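You operate a simulated robot arm through the tools that you are given. There is no shell and no other tool. Be economical: measure what you need, move in short steps, check, and stop when the job is done.

Carry out the task below with a simulated two-armed robot. There is one attempt and no reset: what you move stays moved.

Task
Unplug the white lamp and stow its plug in the third drawer.
Fine: switch off before you unplug; the drawer is the white chest's; shut it again. Where these are worked on the way, their far stop is far enough and under half their travel is too little: third drawer.

The check looks at the end state, three seconds after you hand in, the way a careful person would. Anything else that was tipped, shoved, dropped, spilled or broken makes it a failure.

Robot
Two 7-joint arms with two-finger parallel grippers on one trunk, on a base that drives. Base frame: it is fixed to the floor where the robot stands at the start and does not move with it; the origin is under the middle of the robot, x ahead of it, y to its left, z up. Lengths are in m, angles in degrees, forces in N, time in s.
The left shoulder is at the start at [0.06, 0.143, 0.976], the right one opposite. With the tool pointing down near the work surface each hand reaches from about 0.28 to 0.72 m from the robot's upright axis, wherever it stands, measured 20 degrees to its own side. Places, roughly: inside of the third drawer [0.9, -0.1, 0.4]; mouth of the white socket [-0.8, 0.3, 1]; purple switch [-0.8, 0.3, 0.9]; third drawer [1, -0.1, 0.5]; white lamp [-0.8, 0.5, 0.8]. Payload 1.57 kg a hand.
Tool frame (each hand has its own): the origin (TCP) lies between the finger pads and is the grasp point; the fingertips stand 0.03 m ahead of it; z points along the fingers, y is the line along which they close. Largest opening 0.11 m; finger width 0.024, thickness 0.012; the body of the gripper, 0.048 by 0.112 m, starts 0.078 m behind the TCP.
Orientation is that of the tool frame in the base frame, as a unit quaternion [w, x, y, z]. With the fingers straight down and closing along the base's y, the tool's x points along the base's -x, its y along +y and its z along -z.

Tools
- The arms move only by the tool arm_command. It takes "left_rows", "right_rows" or both (then of equal length, played together; a hand with none holds still); each is a list of rows, each an object of numbers (a shift or turn left out is 0, a gripper value left out holds the last): "claw": the closure in counts, from 0 (fully open) to 255 (shut); "dx", "dy", "dz": the shift along the base's x, y, z in m; "wx", "wy", "wz": the turn, a rotation vector about the base's x, y, z in degrees. In form: [{"claw": .., "dx": .., "dy": .., "dz": .., "wx": .., "wy": .., "wz": ..}, ...]. A call has 1 to 8 rows; each row shifts and turns the commanded pose from where the row before left it. A row lasts 0.2 s, in which the tool goes at most 0.05 m and 8.6 degrees; a call with a longer step from one row to the next is refused whole, and so is a gripper value outside its range. A pose out of reach is approached as far as the arm can. The call stops where the force on the tool passes 40 N (or 10 N more than at its start, if that is more) or the arm is blocked; 0.2 s more then pass. The fingers move at their own pace (about 0.045 m/s each) and stop on an object; they squeeze with about 43 N. The grip force told is the motor's: it shows also when the fingers shut on nothing. Time passes only in rows, and 0.2 s behind the last, so rows that do not move let the fingers close. It gives the time, the measured TCP pose, the force on the tool (base axes), the opening and the grip force at its end, in the units of the frame above (readings bear some noise), with the torque about the TCP (base axes, N m) and any sound that the robot's microphone picked up.
- Cameras (640 x 400 px; columns grow to the right, rows downward): "scene" is now at [-0.0152, 0.0541, 1.5627]; the picture's right is [0.97, -0.25, -0.00], its down [-0.23, -0.90, -0.36] and it looks along [0.09, 0.35, -0.93] (base axes); focal length 214 px, centre (320, 200). "left" rides on the left gripper at [0.07, -0.016, -0.141] in its tool frame; the picture's right is [0.23, 0.97, 0.00], its down [-0.86, 0.20, -0.48] and it looks along [-0.47, 0.11, 0.88] (tool axes); focal length 222 px, centre (320, 200). "right" rides on the right gripper at [0.07, 0.016, -0.141] in its tool frame; the picture's right is [-0.23, 0.97, 0.00], its down [-0.86, -0.20, -0.48] and it looks along [-0.47, -0.11, 0.88] (tool axes); focal length 222 px, centre (320, 200). There is no depth. A picture from a camera that has moved, and an enlarged one, comes with that camera's place and axes in the base frame and with its lens.
- get_image(camera): a new picture of that camera. No time passes.
- lift_body(by): slides the trunk up (or, below 0, down) by that many m; the arms and the scene camera ride with it, the base frame stays. It gives what a move gives, with no picture.
- roll_base(legs): drives the robot by 1 to 6 legs, each [ahead, left, turn to the left] in m, m and degrees, along the robot's own axes; the way and the turn of a leg run together, so that a leg with both is an arc; at most 1.5 m and 180 degrees a leg. The arms and the cameras ride along, it lands a little off, and it stops where it bumps. It gives what a move gives.
- aim_head(pan, tilt): turns the head with the scene camera to pan (to the left, within 86 degrees either way) and tilt (down, from -29 to 69), counted from straight ahead of the robot. It gives what a move gives.
- zoom(camera, box): a new picture of the part [left, top, right, bottom] of that camera's present view, enlarged. No time passes.
- close_job(): hands the job in; it is judged then, once.

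Work in short steps. Places have to be worked out from the pictures, the camera data and where the tool is seen: move nearer, look again, correct. Check each grasp and each placing, and mend what went wrong. You have 120 turns and 92 pictures in all, those below and enlarged ones among them. Open the grippers and draw the arms clear of the work before you hand the job in, unless the task says otherwise; then end with one line.

The tools are called after ">>>" by a JSON object that holds its "fn" and its "kwargs". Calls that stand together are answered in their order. arm_command: Moves the arms, as the interface text tells. Its arguments: {"type":"object","properties":{"left_rows":{"type":"array","items":{"type":"object","properties":{"claw":{"type":"number"},"dx":{"type":"number"},"dy":{"type":"number"},"dz":{"type":"number"},"wx":{"type":"number"},"wy":{"type":"number"},"wz":{"type":"number"}}}},"right_rows":{"type":"array","items":{"type":"object","properties":{"claw":{"type":"number"},"dx":{"type":"number"},"dy":{"type":"number"},"dz":{"type":"number"},"wx":{"type":"number"},"wy":{"type":"number"},"wz":{"type":"number"}}}}},"required":[]} The other tools are called the same way: lift_body (by) slides the trunk up or down; roll_base (legs) drives the base; aim_head (pan, tilt) turns the head that bears the scene camera; get_image (camera) takes a picture; zoom (camera, box) takes an enlarged picture of a part of a camera's view; close_job () hands the job in.

At the start:

```text
time_s: 0.0
left_ee_pos: [0.5156, 0.156, 1.0599]
left_orientation: [0.0, 0.0, 1.0, -0.001]
left_contact_force: [-0.8, -0.4, 0.0]
left_torque: [0.01, -0.02, 0.02]
left_gripper_width: 0.1098
left_finger_force: 0.0
right_ee_pos: [0.5039, -0.2152, 1.1528]
right_orientation: [0.001, 0.0, 1.0, 0.0]
right_contact_force: [-0.3, -0.2, -0.6]
right_torque: [-0.02, -0.02, -0.04]
right_gripper_width: 0.1101
right_finger_force: 0.1
trunk travel left (down, up): [-0.575, 0.015]
robot x, y, heading: [0.0029, 0.0021, -0.1]
head pan, tilt: [75.7, 68.8]
```

scene: 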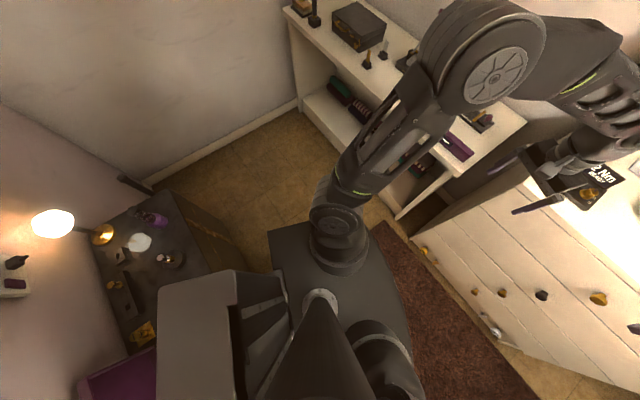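
right: 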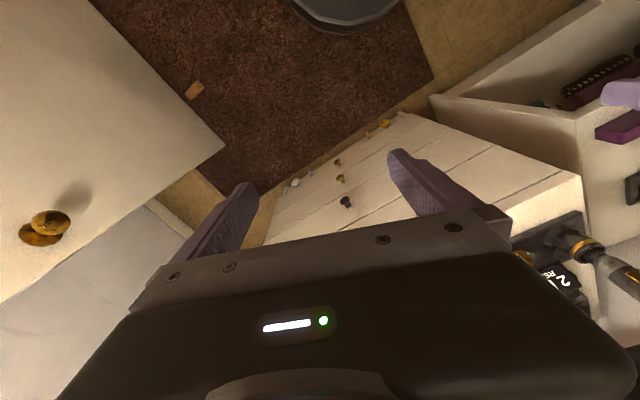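
left: 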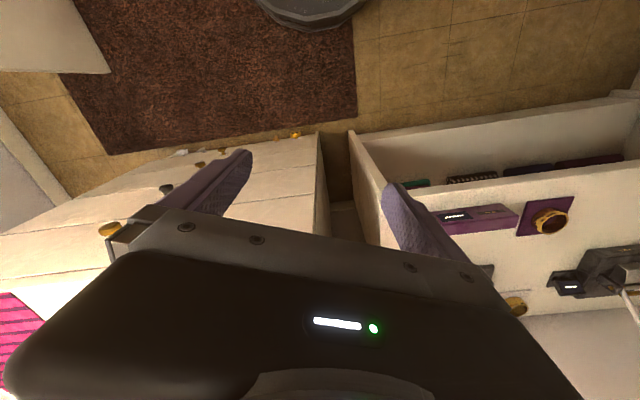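

I begin by looking around: first at the chest ahead.

>>> {"fn": "aim_head", "kwargs": {"pan": 0, "tilt": 45}}

>>> {"fn": "get_image", "kwargs": {"camera": "scene"}}

```text
time_s: 1.5
left_ee_pos: [0.5161, 0.1564, 1.0598]
left_orientation: [0.0, -0.001, 1.0, 0.0]
left_contact_force: [-0.3, -0.6, 0.6]
left_torque: [0.01, -0.01, -0.01]
left_gripper_width: 0.1097
left_finger_force: 0.0
right_ee_pos: [0.5046, -0.2165, 1.1527]
right_orientation: [0.002, -0.001, 1.0, 0.0]
right_contact_force: [0.1, 0.1, 0.1]
right_torque: [-0.02, -0.01, -0.02]
right_gripper_width: 0.1099
right_finger_force: 0.1
trunk travel left (down, up): [-0.575, 0.015]
robot x, y, heading: [-0.0035, 0.0005, 0.1]
head pan, tilt: [0.0, 45.0]
```

```text
88 pictures are left
camera scene: at [0.0523, 0.0, 1.5915], right [0.0, -1.0, 0.0], down [-0.71, 0.0, -0.71], along [0.71, 0.0, -0.71], focal length 214 px, centre (320, 200)
```

scene: 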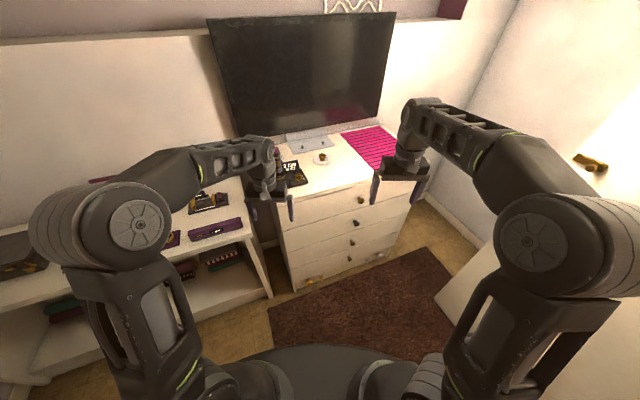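

The chest stands ahead with a column of knobs; I zoom on it to count the drawers.

>>> {"fn": "zoom", "kwargs": {"camera": "scene", "box": [250, 140, 450, 300]}}

```text
2.50 times, centred on (350, 220) of scene
camera zoom: at [0.0523, 0.0, 1.5915], right [0.0, -1.0, 0.0], down [-0.71, 0.0, -0.71], along [0.71, 0.0, -0.71], focal length 536 px, centre (245, 150)
```

zoom: 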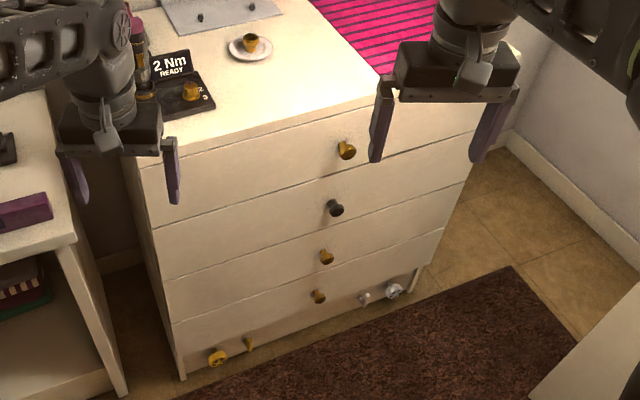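

The white chest has four drawers; by triangulating, knob 3 is near (0.80,-0.20,0.47), and the chest is yawed about 22°. I check the free floor on the right, and the lamp side at the left.

>>> {"fn": "aim_head", "kwargs": {"pan": -60, "tilt": 45}}

>>> {"fn": "get_image", "kwargs": {"camera": "scene"}}

>>> {"fn": "aim_head", "kwargs": {"pan": 86, "tilt": 40}}

>>> {"fn": "get_image", "kwargs": {"camera": "scene"}}

```text
time_s: 2.8
left_ee_pos: [0.5157, 0.1567, 1.0601]
left_orientation: [-0.001, 0.0, 1.0, 0.0]
left_contact_force: [-0.1, -0.8, 0.0]
left_torque: [0.0, 0.0, -0.03]
left_gripper_width: 0.11
left_finger_force: 0.1
right_ee_pos: [0.5041, -0.2159, 1.1527]
right_orientation: [0.001, 0.0, 1.0, 0.0]
right_contact_force: [-0.5, 0.0, -0.9]
right_torque: [0.02, 0.01, 0.0]
right_gripper_width: 0.1101
right_finger_force: 0.1
trunk travel left (down, up): [-0.575, 0.015]
robot x, y, heading: [0.0003, 0.0017, 0.1]
head pan, tilt: [-60.0, 45.0]
```

```text
86 pictures are left
camera scene: at [0.0117, -0.0705, 1.5915], right [-0.87, -0.5, 0.0], down [-0.35, 0.61, -0.71], along [0.35, -0.61, -0.71], focal length 214 px, centre (320, 200)
```

scene: 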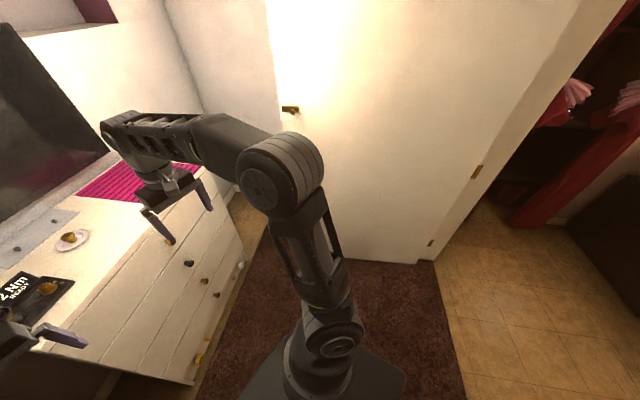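

```text
time_s: 5.1
left_ee_pos: [0.5147, 0.1565, 1.0599]
left_orientation: [0.0, 0.0, 1.0, -0.001]
left_contact_force: [0.0, 0.2, 0.6]
left_torque: [0.02, 0.01, 0.01]
left_gripper_width: 0.1097
left_finger_force: 0.0
right_ee_pos: [0.5044, -0.215, 1.1529]
right_orientation: [0.001, 0.0, 1.0, 0.0]
right_contact_force: [0.3, -0.4, -1.1]
right_torque: [0.03, -0.04, 0.0]
right_gripper_width: 0.11
right_finger_force: 0.1
trunk travel left (down, up): [-0.575, 0.015]
robot x, y, heading: [0.0015, -0.0, -0.0]
head pan, tilt: [85.9, 40.0]
```

```text
85 pictures are left
camera scene: at [-0.023, 0.0847, 1.5988], right [1.0, -0.07, 0.0], down [-0.05, -0.64, -0.77], along [0.05, 0.76, -0.64], focal length 214 px, centre (320, 200)
```

scene: 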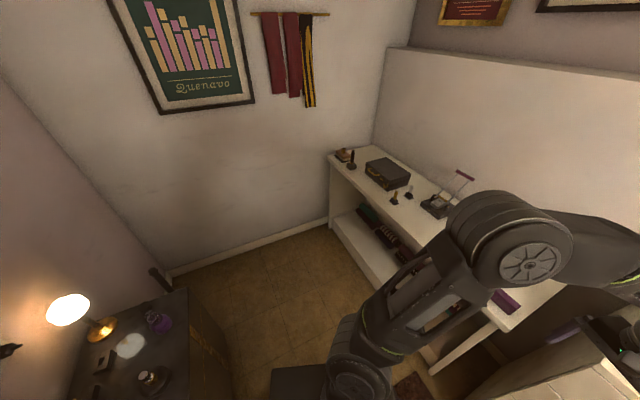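

The floor right of the robot is free up to an open door about 1 m away. I move to stand squarely in front of the chest (heading 22°) and lower the trunk to drawer height.

>>> {"fn": "roll_base", "kwargs": {"legs": [[-0.08, 0, 0], [0, -0.38, 0], [0, 0, 22]]}}

>>> {"fn": "lift_body", "kwargs": {"by": -0.38}}

>>> {"fn": "aim_head", "kwargs": {"pan": 0, "tilt": 35}}

>>> {"fn": "get_image", "kwargs": {"camera": "scene"}}

```text
time_s: 6.0
left_ee_pos: [0.4923, 0.1791, 1.0596]
left_orientation: [0.0, -0.013, 1.0, -0.001]
left_contact_force: [0.1, 0.5, -0.3]
left_torque: [-0.06, 0.0, 0.0]
left_gripper_width: 0.1101
left_finger_force: 0.0
right_ee_pos: [0.4909, -0.1953, 1.1532]
right_orientation: [0.001, -0.013, 1.0, 0.0]
right_contact_force: [0.2, 0.5, 0.1]
right_torque: [-0.04, 0.06, 0.0]
right_gripper_width: 0.11
right_finger_force: 0.0
trunk travel left (down, up): [-0.575, 0.015]
robot x, y, heading: [-0.0216, 0.0047, 1.7]
head pan, tilt: [85.9, 40.0]
stopped in leg 1: the robot was blocked; the commanded pose is now the measured one
```

```text
time_s: 9.7
left_ee_pos: [0.49, 0.176, 0.6802]
left_orientation: [0.0, -0.012, 1.0, -0.001]
left_contact_force: [0.0, 0.5, 0.5]
left_torque: [0.0, 0.02, 0.02]
left_gripper_width: 0.1101
left_finger_force: 0.1
right_ee_pos: [0.4895, -0.1968, 0.7732]
right_orientation: [0.0, -0.011, 1.0, 0.0]
right_contact_force: [0.1, 0.0, 1.0]
right_torque: [0.0, 0.04, -0.03]
right_gripper_width: 0.11
right_finger_force: 0.1
trunk travel left (down, up): [-0.195, 0.395]
robot x, y, heading: [-0.016, 0.0083, 1.5]
head pan, tilt: [85.9, 40.0]
```

```text
time_s: 11.3
left_ee_pos: [0.491, 0.176, 0.6801]
left_orientation: [0.001, -0.013, 1.0, -0.001]
left_contact_force: [0.1, -0.4, -0.1]
left_torque: [-0.05, 0.03, -0.02]
left_gripper_width: 0.1099
left_finger_force: 0.0
right_ee_pos: [0.4895, -0.1956, 0.7736]
right_orientation: [0.001, -0.012, 1.0, 0.0]
right_contact_force: [0.7, 0.2, 0.1]
right_torque: [0.0, 0.01, 0.02]
right_gripper_width: 0.1099
right_finger_force: 0.1
trunk travel left (down, up): [-0.195, 0.395]
robot x, y, heading: [-0.0168, 0.0101, 1.6]
head pan, tilt: [0.0, 35.0]
```

```text
84 pictures are left
camera scene: at [0.0389, 0.009, 1.2264], right [0.03, -1.0, 0.0], down [-0.57, -0.02, -0.82], along [0.82, 0.02, -0.57], focal length 214 px, centre (320, 200)
```

scene: 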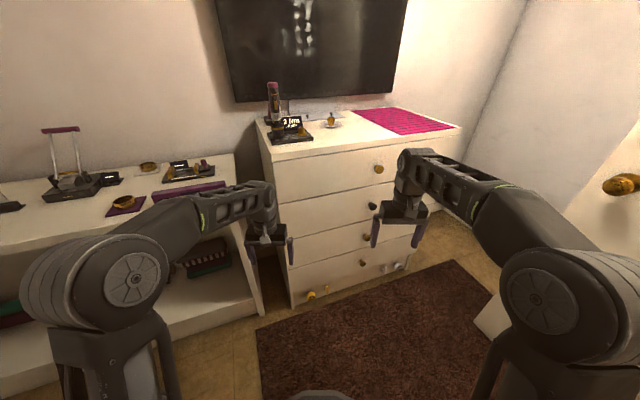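

The base touched something right behind it (probably the nightstand), so I go a touch ahead, then sideways right, and turn.

>>> {"fn": "roll_base", "kwargs": {"legs": [[0.04, 0, 0], [0, -0.36, 0], [0, 0, 20]]}}

>>> {"fn": "get_image", "kwargs": {"camera": "scene"}}

>>> {"fn": "get_image", "kwargs": {"camera": "right"}}

```text
time_s: 15.2
left_ee_pos: [0.452, -0.026, 0.6798]
left_orientation: [0.0, -0.186, 0.983, -0.001]
left_contact_force: [0.0, 0.6, 0.9]
left_torque: [0.01, -0.03, -0.01]
left_gripper_width: 0.1096
left_finger_force: 0.1
right_ee_pos: [0.579, -0.3757, 0.7734]
right_orientation: [0.001, -0.187, 0.982, 0.001]
right_contact_force: [0.1, 0.6, -0.4]
right_torque: [0.0, -0.01, 0.01]
right_gripper_width: 0.1099
right_finger_force: 0.0
trunk travel left (down, up): [-0.195, 0.395]
robot x, y, heading: [0.0326, -0.3595, 21.7]
head pan, tilt: [0.0, 35.0]
```

```text
83 pictures are left
camera scene: at [0.0847, -0.3383, 1.2264], right [0.37, -0.93, 0.0], down [-0.53, -0.21, -0.82], along [0.76, 0.3, -0.57], focal length 214 px, centre (320, 200)
```

scene: 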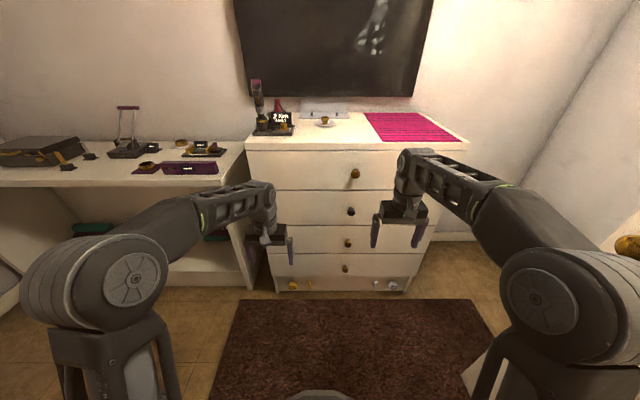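

```text
82 pictures are left
camera right: at [0.5072, -0.388, 0.9134], right [-0.14, 0.99, 0.0], down [0.87, 0.13, 0.48], along [0.48, 0.07, -0.88], focal length 222 px, centre (320, 200)
```

right: 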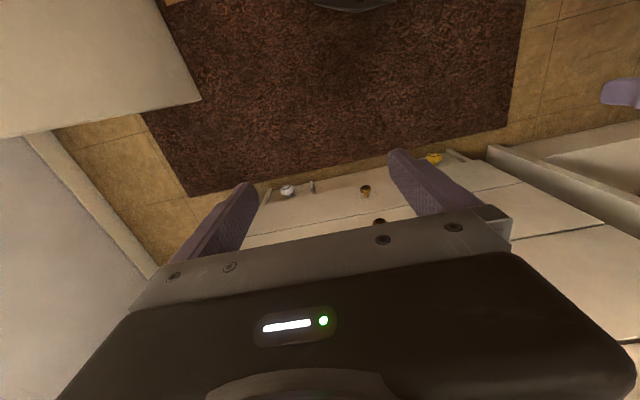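

The chest now is square to me; knob 3 triangulates to about (0.79,-0.20,0.478). I turn the right hand to point ahead in two calls, moving it left and down along the way.

>>> {"fn": "arm_command", "kwargs": {"right_rows": [{"wx": 3.03, "wy": -7.6}, {"wx": 3.03, "wy": -7.6}, {"wx": 3.03, "wy": -7.6}, {"wx": 3.03, "wy": -7.6}, {"wx": 3.03, "wy": -7.6}, {"wx": 3.03, "wy": -7.6}]}}

>>> {"fn": "arm_command", "kwargs": {"right_rows": [{"wx": 3.03, "wy": -7.6, "dz": -0.04}, {"wx": 3.03, "wy": -7.6, "dz": -0.04}, {"wx": 3.03, "wy": -7.6, "dz": -0.04}, {"wx": 3.03, "wy": -7.6, "dz": -0.04}, {"wx": 3.03, "wy": -7.6, "dz": -0.04}, {"dz": -0.045, "dx": -0.016, "dy": 0.04}, {"dz": -0.045, "dx": -0.016, "dy": 0.04}]}}

>>> {"fn": "get_image", "kwargs": {"camera": "right"}}

>>> {"fn": "get_image", "kwargs": {"camera": "scene"}}

```text
time_s: 16.6
left_ee_pos: [0.4533, -0.0263, 0.6823]
left_orientation: [0.0, -0.187, 0.982, 0.0]
left_contact_force: [-0.7, 0.5, 0.5]
left_torque: [-0.01, 0.0, 0.0]
left_gripper_width: 0.1098
left_finger_force: 0.1
right_ee_pos: [0.5774, -0.3747, 0.7737]
right_orientation: [0.409, -0.169, 0.893, 0.081]
right_contact_force: [1.2, -1.0, -1.0]
right_torque: [0.02, 0.0, 0.0]
right_gripper_width: 0.1099
right_finger_force: 0.0
trunk travel left (down, up): [-0.195, 0.395]
robot x, y, heading: [0.0274, -0.3584, 21.9]
head pan, tilt: [0.0, 35.0]
```

```text
refused: row 6 steps farther than a row can; nothing moved
```

```text
81 pictures are left
camera right: at [0.4303, -0.4177, 0.8117], right [-0.22, 0.96, 0.18], down [0.26, -0.12, 0.96], along [0.94, 0.26, -0.22], focal length 222 px, centre (320, 200)
```

right: 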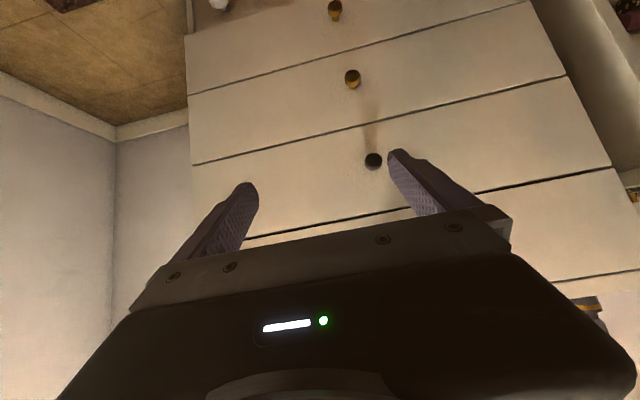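

```text
80 pictures are left
camera scene: at [0.0847, -0.3382, 1.2264], right [0.37, -0.93, 0.0], down [-0.53, -0.21, -0.82], along [0.76, 0.3, -0.57], focal length 214 px, centre (320, 200)
```

scene: 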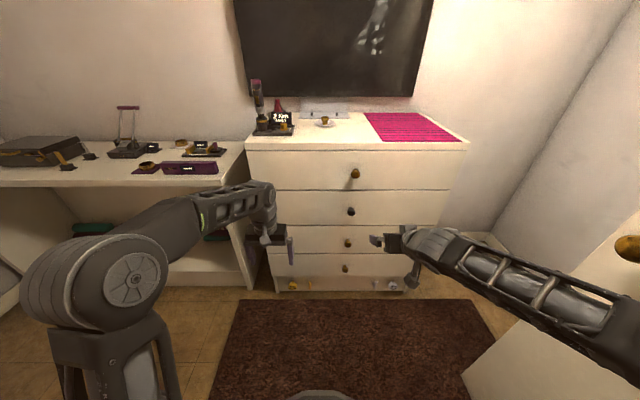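

The knob's place is confirmed by this view (0.789,-0.202,0.479). I finish the turn and go down with smaller steps.

>>> {"fn": "arm_command", "kwargs": {"right_rows": [{"wx": 3.03, "wy": -7.6, "dz": -0.04}, {"wx": 3.03, "wy": -7.6, "dz": -0.04}, {"wx": 3.03, "wy": -7.6, "dz": -0.04}, {"wx": 3.03, "wy": -7.6, "dz": -0.04}, {"wx": 3.03, "wy": -7.6, "dz": -0.04}, {"dz": -0.035, "dx": -0.012, "dy": 0.028}, {"dz": -0.035, "dx": -0.012, "dy": 0.028}, {"dz": -0.025, "dx": -0.012, "dy": 0.028}]}}

>>> {"fn": "get_image", "kwargs": {"camera": "right"}}

>>> {"fn": "get_image", "kwargs": {"camera": "scene"}}

```text
time_s: 18.4
left_ee_pos: [0.4508, -0.0253, 0.6807]
left_orientation: [0.001, -0.187, 0.982, 0.0]
left_contact_force: [-0.6, 0.1, 0.1]
left_torque: [0.01, -0.01, 0.0]
left_gripper_width: 0.1097
left_finger_force: 0.0
right_ee_pos: [0.6002, -0.1892, 0.6062]
right_orientation: [0.681, -0.114, 0.715, 0.111]
right_contact_force: [-0.1, -0.3, -0.2]
right_torque: [-0.01, 0.05, 0.0]
right_gripper_width: 0.11
right_finger_force: 0.0
right hand out of reach, approached as far as the arm can: row 2, 3, 4, 5, 6, 7, 8
trunk travel left (down, up): [-0.195, 0.395]
robot x, y, heading: [0.0293, -0.3621, 21.5]
head pan, tilt: [0.0, 35.0]
```

```text
79 pictures are left
camera right: at [0.4581, -0.2202, 0.542], right [-0.29, 0.93, 0.23], down [-0.35, -0.33, 0.88], along [0.89, 0.18, 0.42], focal length 222 px, centre (320, 200)
```

right: 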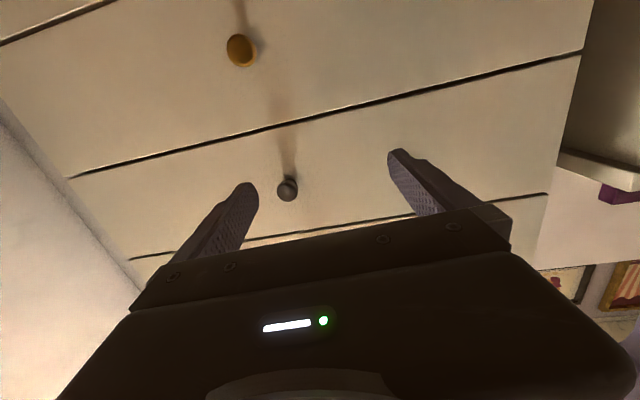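

```text
78 pictures are left
camera scene: at [0.0847, -0.3384, 1.2264], right [0.37, -0.93, 0.0], down [-0.53, -0.21, -0.82], along [0.76, 0.3, -0.57], focal length 214 px, centre (320, 200)
```

scene: 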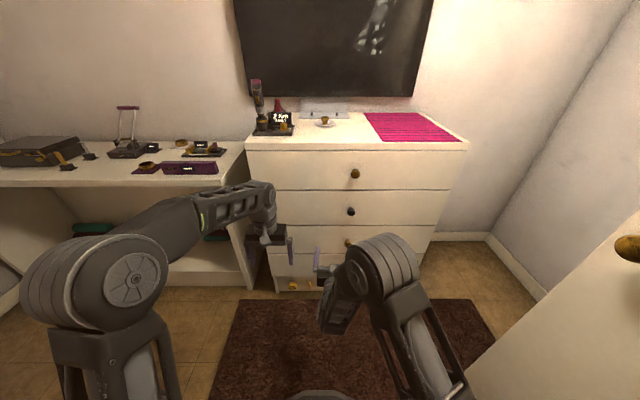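

The arm could not reach that low from this trunk height (TCP at z 0.606). I raise the left hand out of the drawer's way and lower the trunk by 0.13.

>>> {"fn": "arm_command", "kwargs": {"left_rows": [{"dz": 0.045}, {"dz": 0.045}, {"dz": 0.045}, {"dz": 0.045}, {"dz": 0.045}]}}

>>> {"fn": "lift_body", "kwargs": {"by": -0.13}}

>>> {"fn": "get_image", "kwargs": {"camera": "right"}}

```text
time_s: 19.6
left_ee_pos: [0.4503, -0.0263, 0.7703]
left_orientation: [0.0, -0.186, 0.983, -0.001]
left_contact_force: [-0.1, -0.3, -0.2]
left_torque: [-0.02, 0.01, 0.0]
left_gripper_width: 0.1102
left_finger_force: 0.0
left hand out of reach, approached as far as the arm can: row 2, 3, 4, 5
right_ee_pos: [0.6006, -0.1895, 0.6062]
right_orientation: [0.681, -0.115, 0.714, 0.112]
right_contact_force: [0.2, -0.7, 0.0]
right_torque: [0.01, 0.0, 0.01]
right_gripper_width: 0.11
right_finger_force: 0.0
trunk travel left (down, up): [-0.195, 0.395]
robot x, y, heading: [0.0323, -0.3615, 21.8]
head pan, tilt: [0.0, 35.0]
```

```text
time_s: 21.2
left_ee_pos: [0.4515, -0.0256, 0.6398]
left_orientation: [0.001, -0.186, 0.982, 0.0]
left_contact_force: [0.2, -0.6, -0.3]
left_torque: [0.0, 0.01, 0.02]
left_gripper_width: 0.1099
left_finger_force: 0.0
right_ee_pos: [0.6001, -0.189, 0.4776]
right_orientation: [0.682, -0.114, 0.714, 0.11]
right_contact_force: [0.1, -0.4, -1.1]
right_torque: [-0.07, 0.03, -0.01]
right_gripper_width: 0.1101
right_finger_force: 0.0
trunk travel left (down, up): [-0.065, 0.525]
robot x, y, heading: [0.0262, -0.3581, 21.7]
head pan, tilt: [0.0, 35.0]
```

```text
77 pictures are left
camera right: at [0.4581, -0.2204, 0.4124], right [-0.29, 0.93, 0.23], down [-0.35, -0.33, 0.88], along [0.89, 0.18, 0.42], focal length 222 px, centre (320, 200)
```

right: 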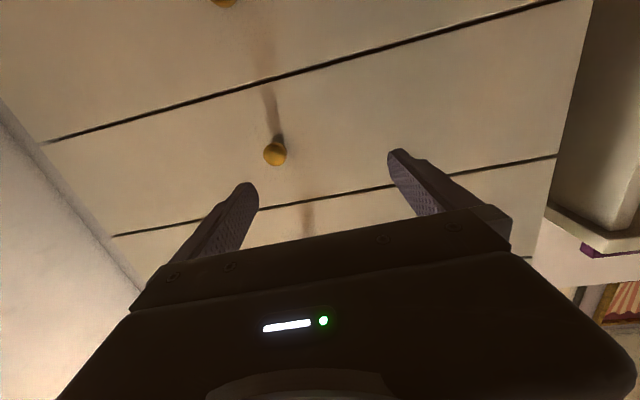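

Knob re-measured at (0.787,-0.200,0.474); TCP at (0.600,-0.189,0.478). I advance a bit more than half and check.

>>> {"fn": "arm_command", "kwargs": {"right_rows": [{"dx": 0.04, "dy": -0.003, "dz": -0.001}, {"dx": 0.04, "dy": -0.003, "dz": -0.001}, {"dx": 0.03, "dy": -0.003, "dz": -0.001}]}}

>>> {"fn": "get_image", "kwargs": {"camera": "right"}}

```text
time_s: 22.0
left_ee_pos: [0.4509, -0.0265, 0.641]
left_orientation: [0.001, -0.186, 0.982, -0.001]
left_contact_force: [-0.4, 0.2, -1.1]
left_torque: [0.02, -0.02, -0.02]
left_gripper_width: 0.1101
left_finger_force: 0.0
right_ee_pos: [0.7094, -0.199, 0.4743]
right_orientation: [0.682, -0.115, 0.714, 0.111]
right_contact_force: [-0.9, -0.3, 0.9]
right_torque: [0.02, 0.01, -0.02]
right_gripper_width: 0.1099
right_finger_force: 0.1
trunk travel left (down, up): [-0.065, 0.525]
robot x, y, heading: [0.03, -0.3599, 21.7]
head pan, tilt: [0.0, 35.0]
```

```text
76 pictures are left
camera right: at [0.5677, -0.2296, 0.4098], right [-0.3, 0.93, 0.23], down [-0.35, -0.33, 0.88], along [0.89, 0.18, 0.42], focal length 222 px, centre (320, 200)
```

right: 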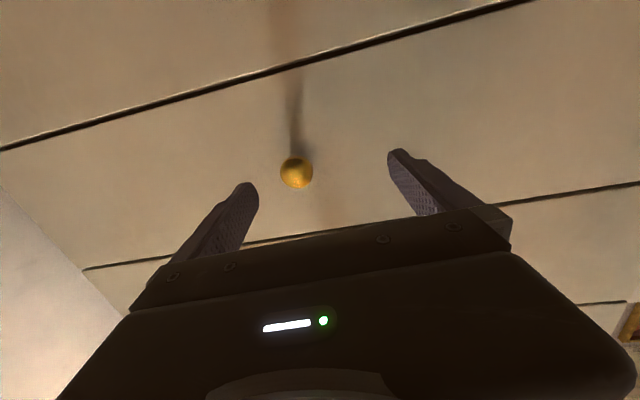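

Still well lined up. I advance another 0.065 m, then close on the knob.

>>> {"fn": "arm_command", "kwargs": {"right_rows": [{"dx": 0.035, "dy": -0.001}, {"dx": 0.03, "dy": -0.001}, {"dx": 0.01}]}}

>>> {"fn": "get_image", "kwargs": {"camera": "right"}}

```text
time_s: 22.8
left_ee_pos: [0.4498, -0.0281, 0.6406]
left_orientation: [0.002, -0.186, 0.982, -0.001]
left_contact_force: [-0.1, 0.2, 0.9]
left_torque: [0.02, 0.02, 0.0]
left_gripper_width: 0.1099
left_finger_force: 0.0
right_ee_pos: [0.7766, -0.1983, 0.4722]
right_orientation: [0.681, -0.115, 0.715, 0.112]
right_contact_force: [-16.5, -8.8, 8.3]
right_torque: [0.6, -0.21, 1.11]
right_gripper_width: 0.1069
right_finger_force: 0.0
trunk travel left (down, up): [-0.065, 0.525]
robot x, y, heading: [0.0296, -0.361, 21.6]
head pan, tilt: [0.0, 35.0]
stopped in row 3 (right hand): the force on the tool passed its limit at 52 N (the readings are from after the stop); the commanded pose is now the measured one
```

```text
75 pictures are left
camera right: at [0.6356, -0.2297, 0.4085], right [-0.3, 0.93, 0.23], down [-0.35, -0.33, 0.88], along [0.89, 0.18, 0.42], focal length 222 px, centre (320, 200)
```

right: 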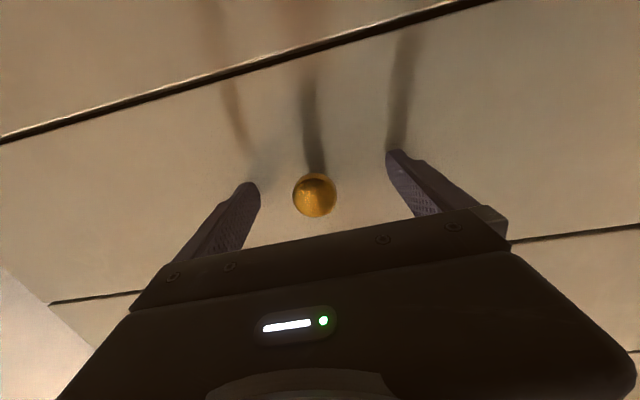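

Fingertips touched the drawer face with the knob between them. I ease back 5 mm and close.

>>> {"fn": "arm_command", "kwargs": {"right_rows": [{"dx": -0.007, "dy": -0.003, "claw": 0}, {"claw": 255}, {"claw": 255}, {"claw": 255}, {"claw": 255}, {"claw": 255}, {"claw": 255}, {"claw": 255}]}}

```text
time_s: 24.6
left_ee_pos: [0.4515, -0.0277, 0.6401]
left_orientation: [0.0, -0.186, 0.982, 0.001]
left_contact_force: [0.1, 0.5, 0.1]
left_torque: [-0.01, -0.01, -0.01]
left_gripper_width: 0.1099
left_finger_force: 0.1
right_ee_pos: [0.7715, -0.2039, 0.4713]
right_orientation: [0.68, -0.112, 0.717, 0.107]
right_contact_force: [6.8, -19.6, 1.3]
right_torque: [0.0, -0.03, -0.5]
right_gripper_width: 0.0333
right_finger_force: 37.2
trunk travel left (down, up): [-0.065, 0.525]
robot x, y, heading: [0.0294, -0.3622, 21.6]
head pan, tilt: [0.0, 35.0]
```

The knob is held (33 mm, 37 N). I pull the drawer straight out along (-0.93,-0.37).

>>> {"fn": "arm_command", "kwargs": {"right_rows": [{"dx": -0.019, "dy": -0.0074}, {"dx": -0.028, "dy": -0.011}, {"dx": -0.028, "dy": -0.011}, {"dx": -0.028, "dy": -0.011}, {"dx": -0.028, "dy": -0.011}, {"dx": -0.028, "dy": -0.011}]}}

>>> {"fn": "get_image", "kwargs": {"camera": "scene"}}

```text
time_s: 26.0
left_ee_pos: [0.4499, -0.0266, 0.6389]
left_orientation: [0.001, -0.185, 0.983, 0.0]
left_contact_force: [0.3, -0.3, -0.8]
left_torque: [-0.01, 0.0, -0.01]
left_gripper_width: 0.11
left_finger_force: 0.0
right_ee_pos: [0.6343, -0.2606, 0.4695]
right_orientation: [0.667, -0.117, 0.729, 0.102]
right_contact_force: [-2.7, -1.5, -8.4]
right_torque: [0.04, -0.15, -0.4]
right_gripper_width: 0.0336
right_finger_force: 41.5
right hand out of reach, approached as far as the arm can: row 5, 6
trunk travel left (down, up): [-0.065, 0.525]
robot x, y, heading: [0.0304, -0.3621, 21.4]
head pan, tilt: [0.0, 35.0]
stopped in row 6 (right hand): the force on the tool passed its limit at 45 N (the readings are from after the stop); the commanded pose is now the measured one
```

```text
74 pictures are left
camera scene: at [0.0848, -0.3385, 1.0962], right [0.37, -0.93, 0.0], down [-0.53, -0.21, -0.82], along [0.76, 0.3, -0.57], focal length 214 px, centre (320, 200)
```

scene: 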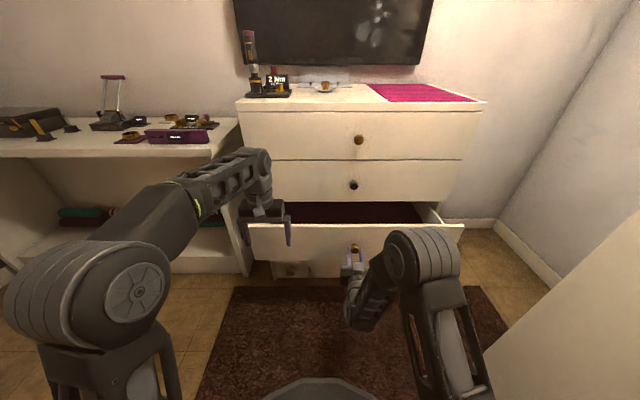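

The drawer is out by 0.15 m and the arm is at its inner limit; the left hand has 4 cm clearance. I keep hold and pull further by driving the base back.

>>> {"fn": "roll_base", "kwargs": {"legs": [[-0.08, 0, 0]]}}

```text
time_s: 27.1
left_ee_pos: [0.3775, -0.0554, 0.6393]
left_orientation: [0.0, -0.186, 0.983, 0.0]
left_contact_force: [0.3, 0.2, 0.1]
left_torque: [0.0, 0.0, -0.02]
left_gripper_width: 0.1103
left_finger_force: 0.0
right_ee_pos: [0.5601, -0.2899, 0.4706]
right_orientation: [0.667, -0.116, 0.729, 0.101]
right_contact_force: [1.8, -4.4, -20.3]
right_torque: [-0.18, 0.37, -0.24]
right_gripper_width: 0.0334
right_finger_force: 40.6
trunk travel left (down, up): [-0.065, 0.525]
robot x, y, heading: [-0.0444, -0.3879, 21.5]
head pan, tilt: [0.0, 35.0]
```

It works; another 0.1 m back.

>>> {"fn": "roll_base", "kwargs": {"legs": [[-0.08, 0, 0]]}}

>>> {"fn": "get_image", "kwargs": {"camera": "scene"}}

```text
time_s: 28.2
left_ee_pos: [0.3135, -0.0874, 0.6397]
left_orientation: [0.002, -0.184, 0.983, -0.001]
left_contact_force: [1.1, 0.6, -0.7]
left_torque: [0.03, 0.03, 0.0]
left_gripper_width: 0.11
left_finger_force: 0.2
right_ee_pos: [0.4941, -0.3175, 0.4721]
right_orientation: [0.666, -0.12, 0.729, 0.105]
right_contact_force: [0.0, -0.6, 0.9]
right_torque: [-0.07, 0.47, -0.07]
right_gripper_width: 0.0335
right_finger_force: 41.2
trunk travel left (down, up): [-0.065, 0.525]
robot x, y, heading: [-0.1099, -0.417, 21.4]
head pan, tilt: [0.0, 35.0]
stopped in leg 1: the robot was blocked; the commanded pose is now the measured one
```

```text
73 pictures are left
camera scene: at [-0.0543, -0.3973, 1.0965], right [0.36, -0.93, 0.0], down [-0.53, -0.21, -0.82], along [0.76, 0.3, -0.57], focal length 214 px, centre (320, 200)
```

scene: 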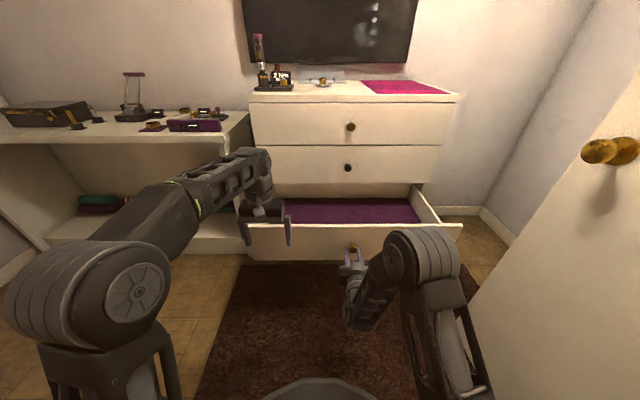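

The drawer is out 0.30 m (purple liner visible), which is plenty. I open the right gripper, and lift the trunk so the open fingers rise clear of the knob.

>>> {"fn": "arm_command", "kwargs": {"right_rows": [{"claw": 0}, {"claw": 0}, {"claw": 0}, {"claw": 0}, {"claw": 0}, {"claw": 0}]}}

>>> {"fn": "lift_body", "kwargs": {"by": 0.25}}

>>> {"fn": "aim_head", "kwargs": {"pan": 86, "tilt": 50}}

>>> {"fn": "get_image", "kwargs": {"camera": "scene"}}

>>> {"fn": "aim_head", "kwargs": {"pan": -86, "tilt": 50}}

>>> {"fn": "get_image", "kwargs": {"camera": "scene"}}

```text
time_s: 29.6
left_ee_pos: [0.3137, -0.0867, 0.6399]
left_orientation: [0.001, -0.185, 0.983, 0.0]
left_contact_force: [0.3, -0.3, 0.2]
left_torque: [0.01, 0.01, 0.01]
left_gripper_width: 0.1101
left_finger_force: 0.1
right_ee_pos: [0.4935, -0.3159, 0.4719]
right_orientation: [0.666, -0.119, 0.729, 0.104]
right_contact_force: [0.7, 0.3, 0.8]
right_torque: [0.0, -0.01, -0.01]
right_gripper_width: 0.1099
right_finger_force: 0.1
trunk travel left (down, up): [-0.065, 0.525]
robot x, y, heading: [-0.1118, -0.4205, 21.3]
head pan, tilt: [0.0, 35.0]
```

```text
time_s: 32.2
left_ee_pos: [0.314, -0.0861, 0.8894]
left_orientation: [0.001, -0.183, 0.983, 0.0]
left_contact_force: [-0.2, 0.7, -0.4]
left_torque: [0.05, -0.01, 0.01]
left_gripper_width: 0.11
left_finger_force: 0.0
right_ee_pos: [0.4926, -0.3165, 0.7212]
right_orientation: [0.666, -0.12, 0.729, 0.105]
right_contact_force: [-0.2, -0.4, -0.6]
right_torque: [-0.01, 0.02, -0.01]
right_gripper_width: 0.1102
right_finger_force: 0.0
trunk travel left (down, up): [-0.315, 0.275]
robot x, y, heading: [-0.1082, -0.4221, 21.3]
head pan, tilt: [0.0, 35.0]
```

```text
time_s: 33.8
left_ee_pos: [0.314, -0.0872, 0.8892]
left_orientation: [0.001, -0.184, 0.983, 0.0]
left_contact_force: [0.7, -0.5, 0.1]
left_torque: [0.01, 0.02, -0.03]
left_gripper_width: 0.1102
left_finger_force: 0.0
right_ee_pos: [0.4927, -0.3151, 0.7219]
right_orientation: [0.666, -0.12, 0.729, 0.105]
right_contact_force: [-0.3, 0.2, -0.1]
right_torque: [0.04, 0.01, 0.01]
right_gripper_width: 0.1099
right_finger_force: 0.0
trunk travel left (down, up): [-0.315, 0.275]
robot x, y, heading: [-0.113, -0.4175, 21.6]
head pan, tilt: [85.9, 50.0]
```

```text
72 pictures are left
camera scene: at [-0.1591, -0.3558, 1.3246], right [0.95, 0.3, 0.0], down [0.23, -0.73, -0.64], along [-0.19, 0.61, -0.77], focal length 214 px, centre (320, 200)
```

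scene: 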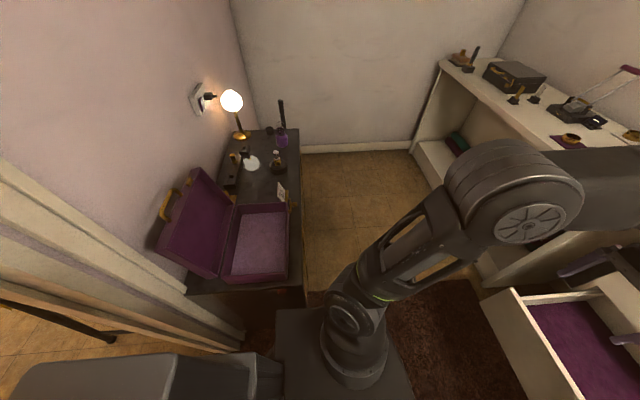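

```text
time_s: 36.4
left_ee_pos: [0.3136, -0.0867, 0.8899]
left_orientation: [0.001, -0.185, 0.983, -0.001]
left_contact_force: [-1.5, 1.3, 0.5]
left_torque: [0.0, 0.0, -0.01]
left_gripper_width: 0.1101
left_finger_force: 0.1
right_ee_pos: [0.4933, -0.3168, 0.7209]
right_orientation: [0.666, -0.119, 0.729, 0.104]
right_contact_force: [0.3, -0.4, 0.2]
right_torque: [-0.01, -0.04, 0.04]
right_gripper_width: 0.1099
right_finger_force: 0.0
trunk travel left (down, up): [-0.315, 0.275]
robot x, y, heading: [-0.1088, -0.4175, 21.5]
head pan, tilt: [-85.9, 50.0]
```

```text
71 pictures are left
camera scene: at [-0.1031, -0.4989, 1.3246], right [-0.9, -0.43, 0.0], down [-0.33, 0.69, -0.64], along [0.28, -0.58, -0.77], focal length 214 px, centre (320, 200)
```

scene: 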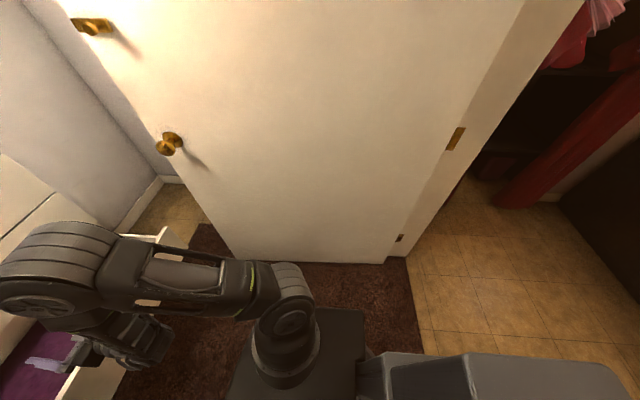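

Useful view: the room is turned 21.5° from my frame; the table (suitcase, lamp, socket above) runs along the rear wall parallel to the chest. I raise the trunk and fold the right hand back to point down before driving.

>>> {"fn": "lift_body", "kwargs": {"by": 0.27}}

>>> {"fn": "arm_command", "kwargs": {"right_rows": [{"wx": -3.0, "wy": 7.6}, {"wx": -3.0, "wy": 7.6}, {"wx": -3.0, "wy": 7.6}, {"wx": -3.0, "wy": 7.6}, {"wx": -3.0, "wy": 7.6}, {"wx": -3.0, "wy": 7.6}, {"wx": -3.0, "wy": 7.6}, {"wx": -3.0, "wy": 7.6}]}}

>>> {"fn": "arm_command", "kwargs": {"right_rows": [{"wx": -3.0, "wy": 7.6, "dx": -0.02, "dy": -0.008}, {"wx": -3.0, "wy": 7.6, "dx": -0.02, "dy": -0.008}, {"wx": -3.0, "wy": 7.6, "dx": -0.02, "dy": -0.008}, {"dz": 0.04}, {"dz": 0.04}, {"dz": 0.03}]}}

```text
time_s: 39.1
left_ee_pos: [0.3142, -0.0869, 1.1592]
left_orientation: [0.001, -0.184, 0.983, -0.001]
left_contact_force: [0.4, -0.3, 0.1]
left_torque: [-0.02, -0.03, 0.01]
left_gripper_width: 0.11
left_finger_force: 0.0
right_ee_pos: [0.4935, -0.3175, 0.9931]
right_orientation: [0.667, -0.119, 0.728, 0.104]
right_contact_force: [0.7, 0.1, -0.3]
right_torque: [0.03, 0.0, -0.02]
right_gripper_width: 0.1099
right_finger_force: 0.1
trunk travel left (down, up): [-0.585, 0.005]
robot x, y, heading: [-0.1079, -0.4186, 21.6]
head pan, tilt: [-85.9, 50.0]
```

```text
time_s: 40.9
left_ee_pos: [0.3139, -0.086, 1.1602]
left_orientation: [0.001, -0.184, 0.983, 0.0]
left_contact_force: [-0.3, -0.7, 0.1]
left_torque: [-0.02, -0.02, -0.01]
left_gripper_width: 0.11
left_finger_force: 0.1
right_ee_pos: [0.4933, -0.3161, 0.9914]
right_orientation: [0.169, -0.18, 0.969, 0.004]
right_contact_force: [0.8, -0.2, 0.1]
right_torque: [-0.01, 0.01, -0.01]
right_gripper_width: 0.1097
right_finger_force: 0.0
trunk travel left (down, up): [-0.585, 0.005]
robot x, y, heading: [-0.1069, -0.4195, 21.1]
head pan, tilt: [-85.9, 50.0]
```

```text
time_s: 42.3
left_ee_pos: [0.3107, -0.0841, 1.1591]
left_orientation: [0.002, -0.185, 0.983, -0.001]
left_contact_force: [-0.9, 0.8, -0.2]
left_torque: [-0.08, -0.06, 0.0]
left_gripper_width: 0.1101
left_finger_force: 0.0
right_ee_pos: [0.4297, -0.3367, 1.1038]
right_orientation: [-0.038, -0.19, 0.98, -0.035]
right_contact_force: [-1.0, 1.4, -0.1]
right_torque: [-0.09, -0.1, -0.01]
right_gripper_width: 0.1099
right_finger_force: 0.1
trunk travel left (down, up): [-0.585, 0.005]
robot x, y, heading: [-0.1089, -0.4205, 21.1]
head pan, tilt: [-85.9, 50.0]
```

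Robot is at u≈-0.255 (room axis), drawer front at u≈0.31, table edge at u≈-0.32. I go ahead 0.245 to fit between, then left.

>>> {"fn": "roll_base", "kwargs": {"legs": [[0.245, 0, 0], [0, 0.45, 0], [0.06, 0.35, 0]]}}

>>> {"fn": "aim_head", "kwargs": {"pan": 86, "tilt": 50}}

>>> {"fn": "get_image", "kwargs": {"camera": "scene"}}

```text
time_s: 48.3
left_ee_pos: [0.3152, 0.7679, 1.1591]
left_orientation: [0.001, -0.181, 0.984, 0.0]
left_contact_force: [-0.6, -0.4, 0.2]
left_torque: [-0.02, 0.0, -0.01]
left_gripper_width: 0.1098
left_finger_force: 0.0
right_ee_pos: [0.4326, 0.5137, 1.1026]
right_orientation: [-0.039, -0.186, 0.981, -0.037]
right_contact_force: [-0.6, -0.7, -0.1]
right_torque: [-0.02, 0.01, -0.01]
right_gripper_width: 0.1102
right_finger_force: 0.1
trunk travel left (down, up): [-0.585, 0.005]
robot x, y, heading: [-0.1087, 0.4413, 20.8]
head pan, tilt: [-85.9, 50.0]
```

```text
time_s: 50.9
left_ee_pos: [0.3159, 0.7676, 1.1599]
left_orientation: [0.001, -0.181, 0.984, -0.001]
left_contact_force: [-0.4, -0.3, -0.4]
left_torque: [-0.01, 0.0, 0.02]
left_gripper_width: 0.1099
left_finger_force: 0.0
right_ee_pos: [0.433, 0.5136, 1.1024]
right_orientation: [-0.038, -0.186, 0.981, -0.037]
right_contact_force: [-0.5, 0.2, 0.2]
right_torque: [0.0, 0.02, 0.01]
right_gripper_width: 0.11
right_finger_force: 0.0
trunk travel left (down, up): [-0.585, 0.005]
robot x, y, heading: [-0.1077, 0.4348, 20.9]
head pan, tilt: [85.9, 50.0]
```

```text
70 pictures are left
camera scene: at [-0.1592, 0.501, 1.5946], right [0.96, 0.29, 0.0], down [0.22, -0.73, -0.64], along [-0.19, 0.61, -0.77], focal length 214 px, centre (320, 200)
```

scene: 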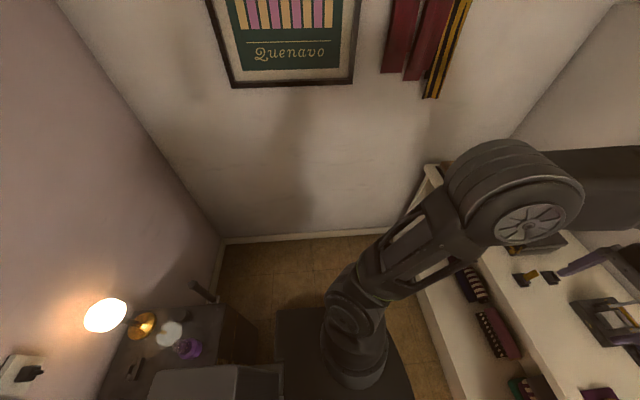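

Robot at u≈0.06, v≈0.45. I move a touch away from the table and turn about to face the socket wall.

>>> {"fn": "roll_base", "kwargs": {"legs": [[0.1, 0, 0], [0, 0, 90], [0, 0, 90]]}}

>>> {"fn": "aim_head", "kwargs": {"pan": 0, "tilt": 40}}

>>> {"fn": "get_image", "kwargs": {"camera": "scene"}}

```text
time_s: 59.8
left_ee_pos: [-0.4306, 0.1301, 1.1606]
left_orientation: [0.0, 0.98, 0.198, -0.001]
left_contact_force: [-0.1, 0.7, -0.1]
left_torque: [-0.01, -0.02, 0.01]
left_gripper_width: 0.1099
left_finger_force: 0.0
right_ee_pos: [-0.5575, 0.3787, 1.1018]
right_orientation: [-0.038, 0.978, 0.204, 0.037]
right_contact_force: [0.5, -0.3, 1.0]
right_torque: [0.02, -0.01, 0.01]
right_gripper_width: 0.1101
right_finger_force: 0.1
trunk travel left (down, up): [-0.585, 0.005]
robot x, y, heading: [-0.0161, 0.4704, -157.0]
head pan, tilt: [85.9, 50.0]
```

```text
time_s: 61.4
left_ee_pos: [-0.4298, 0.1301, 1.1601]
left_orientation: [0.0, 0.98, 0.198, -0.001]
left_contact_force: [0.5, 0.3, 0.1]
left_torque: [0.03, 0.0, 0.0]
left_gripper_width: 0.11
left_finger_force: 0.0
right_ee_pos: [-0.5585, 0.379, 1.1021]
right_orientation: [-0.038, 0.978, 0.202, 0.036]
right_contact_force: [0.1, 0.7, 0.8]
right_torque: [0.04, 0.03, 0.01]
right_gripper_width: 0.1101
right_finger_force: 0.0
trunk travel left (down, up): [-0.585, 0.005]
robot x, y, heading: [-0.0119, 0.4728, -157.2]
head pan, tilt: [0.0, 40.0]
```

```text
69 pictures are left
camera scene: at [-0.0678, 0.4517, 1.6088], right [-0.39, 0.92, 0.0], down [0.59, 0.25, -0.77], along [-0.7, -0.3, -0.64], focal length 214 px, centre (320, 200)
```

scene: 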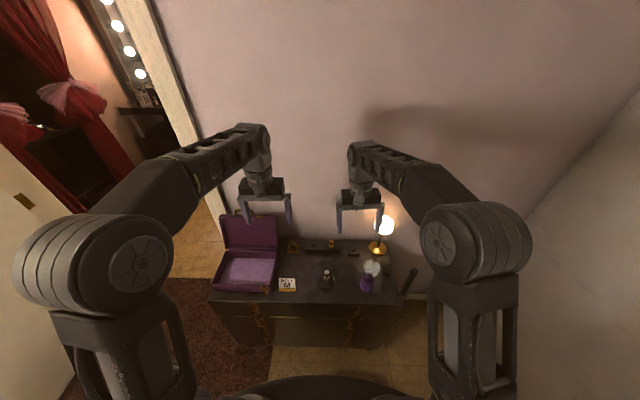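

The socket is hidden behind the right hand in this view; the hand cameras may show it.

>>> {"fn": "get_image", "kwargs": {"camera": "right"}}

>>> {"fn": "get_image", "kwargs": {"camera": "left"}}

>>> {"fn": "zoom", "kwargs": {"camera": "scene", "box": [240, 170, 440, 300]}}

```text
68 pictures are left
camera right: at [-0.4956, 0.3782, 1.2467], right [0.18, -0.98, -0.08], down [-0.89, -0.2, 0.41], along [-0.42, -0.01, -0.91], focal length 222 px, centre (320, 200)
```

right: 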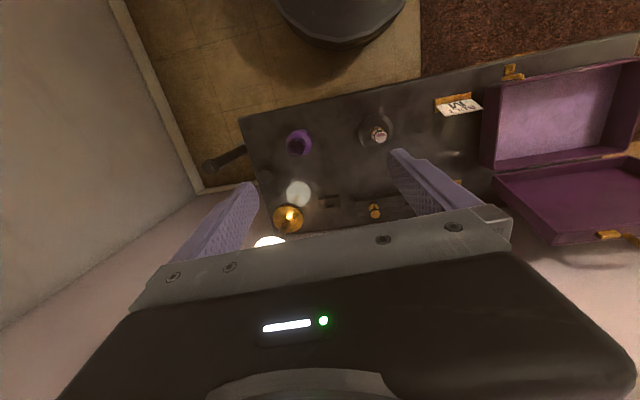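

```text
67 pictures are left
camera left: at [-0.3723, 0.1732, 1.3008], right [0.59, -0.81, 0.0], down [-0.71, -0.52, 0.48], along [-0.39, -0.28, -0.88], focal length 222 px, centre (320, 200)
```

left: 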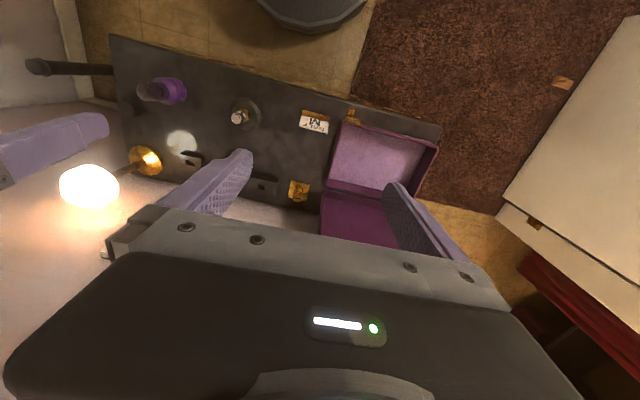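

```text
3.08 times, centred on (340, 235) of scene
camera zoom: at [-0.0678, 0.4517, 1.6088], right [-0.39, 0.92, 0.0], down [0.59, 0.25, -0.77], along [-0.7, -0.3, -0.64], focal length 660 px, centre (258, 92)
```

zoom: 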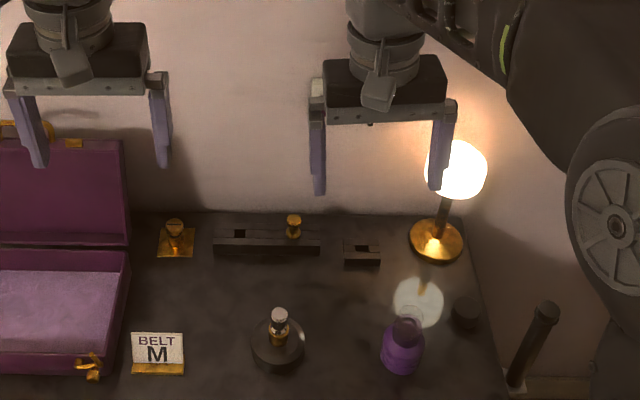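

The socket lies just behind the right hand. I draw the right hand back and outward to the right.

>>> {"fn": "arm_command", "kwargs": {"right_rows": [{"dx": 0.037, "dy": 0.015}, {"dx": 0.037, "dy": 0.015}, {"dx": 0.037, "dy": 0.015}, {"dx": 0.018, "dy": 0.045}, {"dx": -0.015, "dy": 0.04}, {"dx": -0.015, "dy": 0.04}, {"dx": -0.015, "dy": 0.04}]}}

>>> {"fn": "aim_head", "kwargs": {"pan": 0, "tilt": 30}}

>>> {"fn": "get_image", "kwargs": {"camera": "scene"}}

```text
time_s: 63.0
left_ee_pos: [-0.4319, 0.1305, 1.1599]
left_orientation: [0.0, 0.98, 0.198, -0.002]
left_contact_force: [0.1, 0.6, 0.2]
left_torque: [0.02, -0.05, 0.02]
left_gripper_width: 0.1102
left_finger_force: 0.0
right_ee_pos: [-0.4757, 0.5899, 1.0999]
right_orientation: [-0.037, 0.978, 0.203, 0.036]
right_contact_force: [0.3, -0.6, 0.8]
right_torque: [-0.01, -0.01, 0.0]
right_gripper_width: 0.1103
right_finger_force: 0.1
trunk travel left (down, up): [-0.585, 0.005]
robot x, y, heading: [-0.0149, 0.4732, -157.4]
head pan, tilt: [0.0, 40.0]
```

```text
time_s: 63.7
left_ee_pos: [-0.4315, 0.1303, 1.1596]
left_orientation: [-0.001, 0.98, 0.198, -0.001]
left_contact_force: [0.0, -0.4, -0.3]
left_torque: [0.02, -0.02, -0.01]
left_gripper_width: 0.1099
left_finger_force: 0.1
right_ee_pos: [-0.4749, 0.5899, 1.1005]
right_orientation: [-0.037, 0.978, 0.204, 0.037]
right_contact_force: [0.0, -0.4, -0.6]
right_torque: [-0.06, -0.03, 0.0]
right_gripper_width: 0.1101
right_finger_force: 0.0
trunk travel left (down, up): [-0.585, 0.005]
robot x, y, heading: [-0.0174, 0.467, -157.0]
head pan, tilt: [0.0, 30.0]
```

```text
65 pictures are left
camera scene: at [-0.0728, 0.4498, 1.6241], right [-0.39, 0.92, 0.0], down [0.46, 0.2, -0.87], along [-0.8, -0.34, -0.5], focal length 214 px, centre (320, 200)
```

scene: 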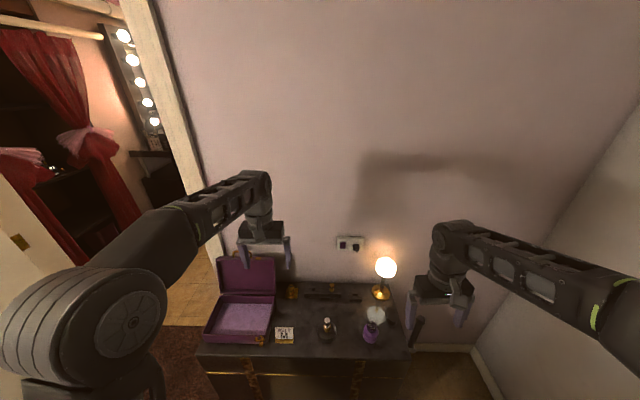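

>>> {"fn": "zoom", "kwargs": {"camera": "scene", "box": [320, 222, 416, 312]}}

```text
4.44 times, centred on (368, 267) of scene
camera zoom: at [-0.0728, 0.4498, 1.6241], right [-0.39, 0.92, 0.0], down [0.46, 0.2, -0.87], along [-0.8, -0.34, -0.5], focal length 953 px, centre (107, -98)
```

zoom: 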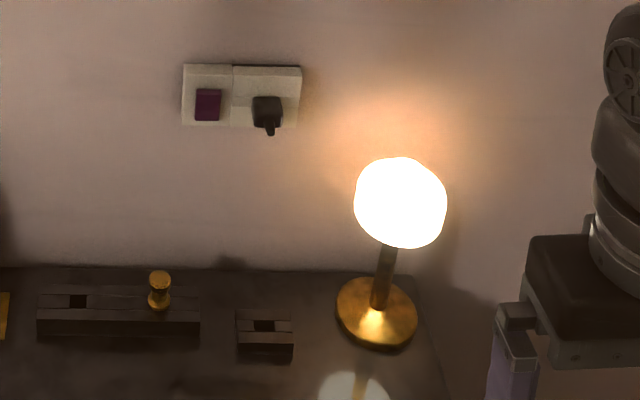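

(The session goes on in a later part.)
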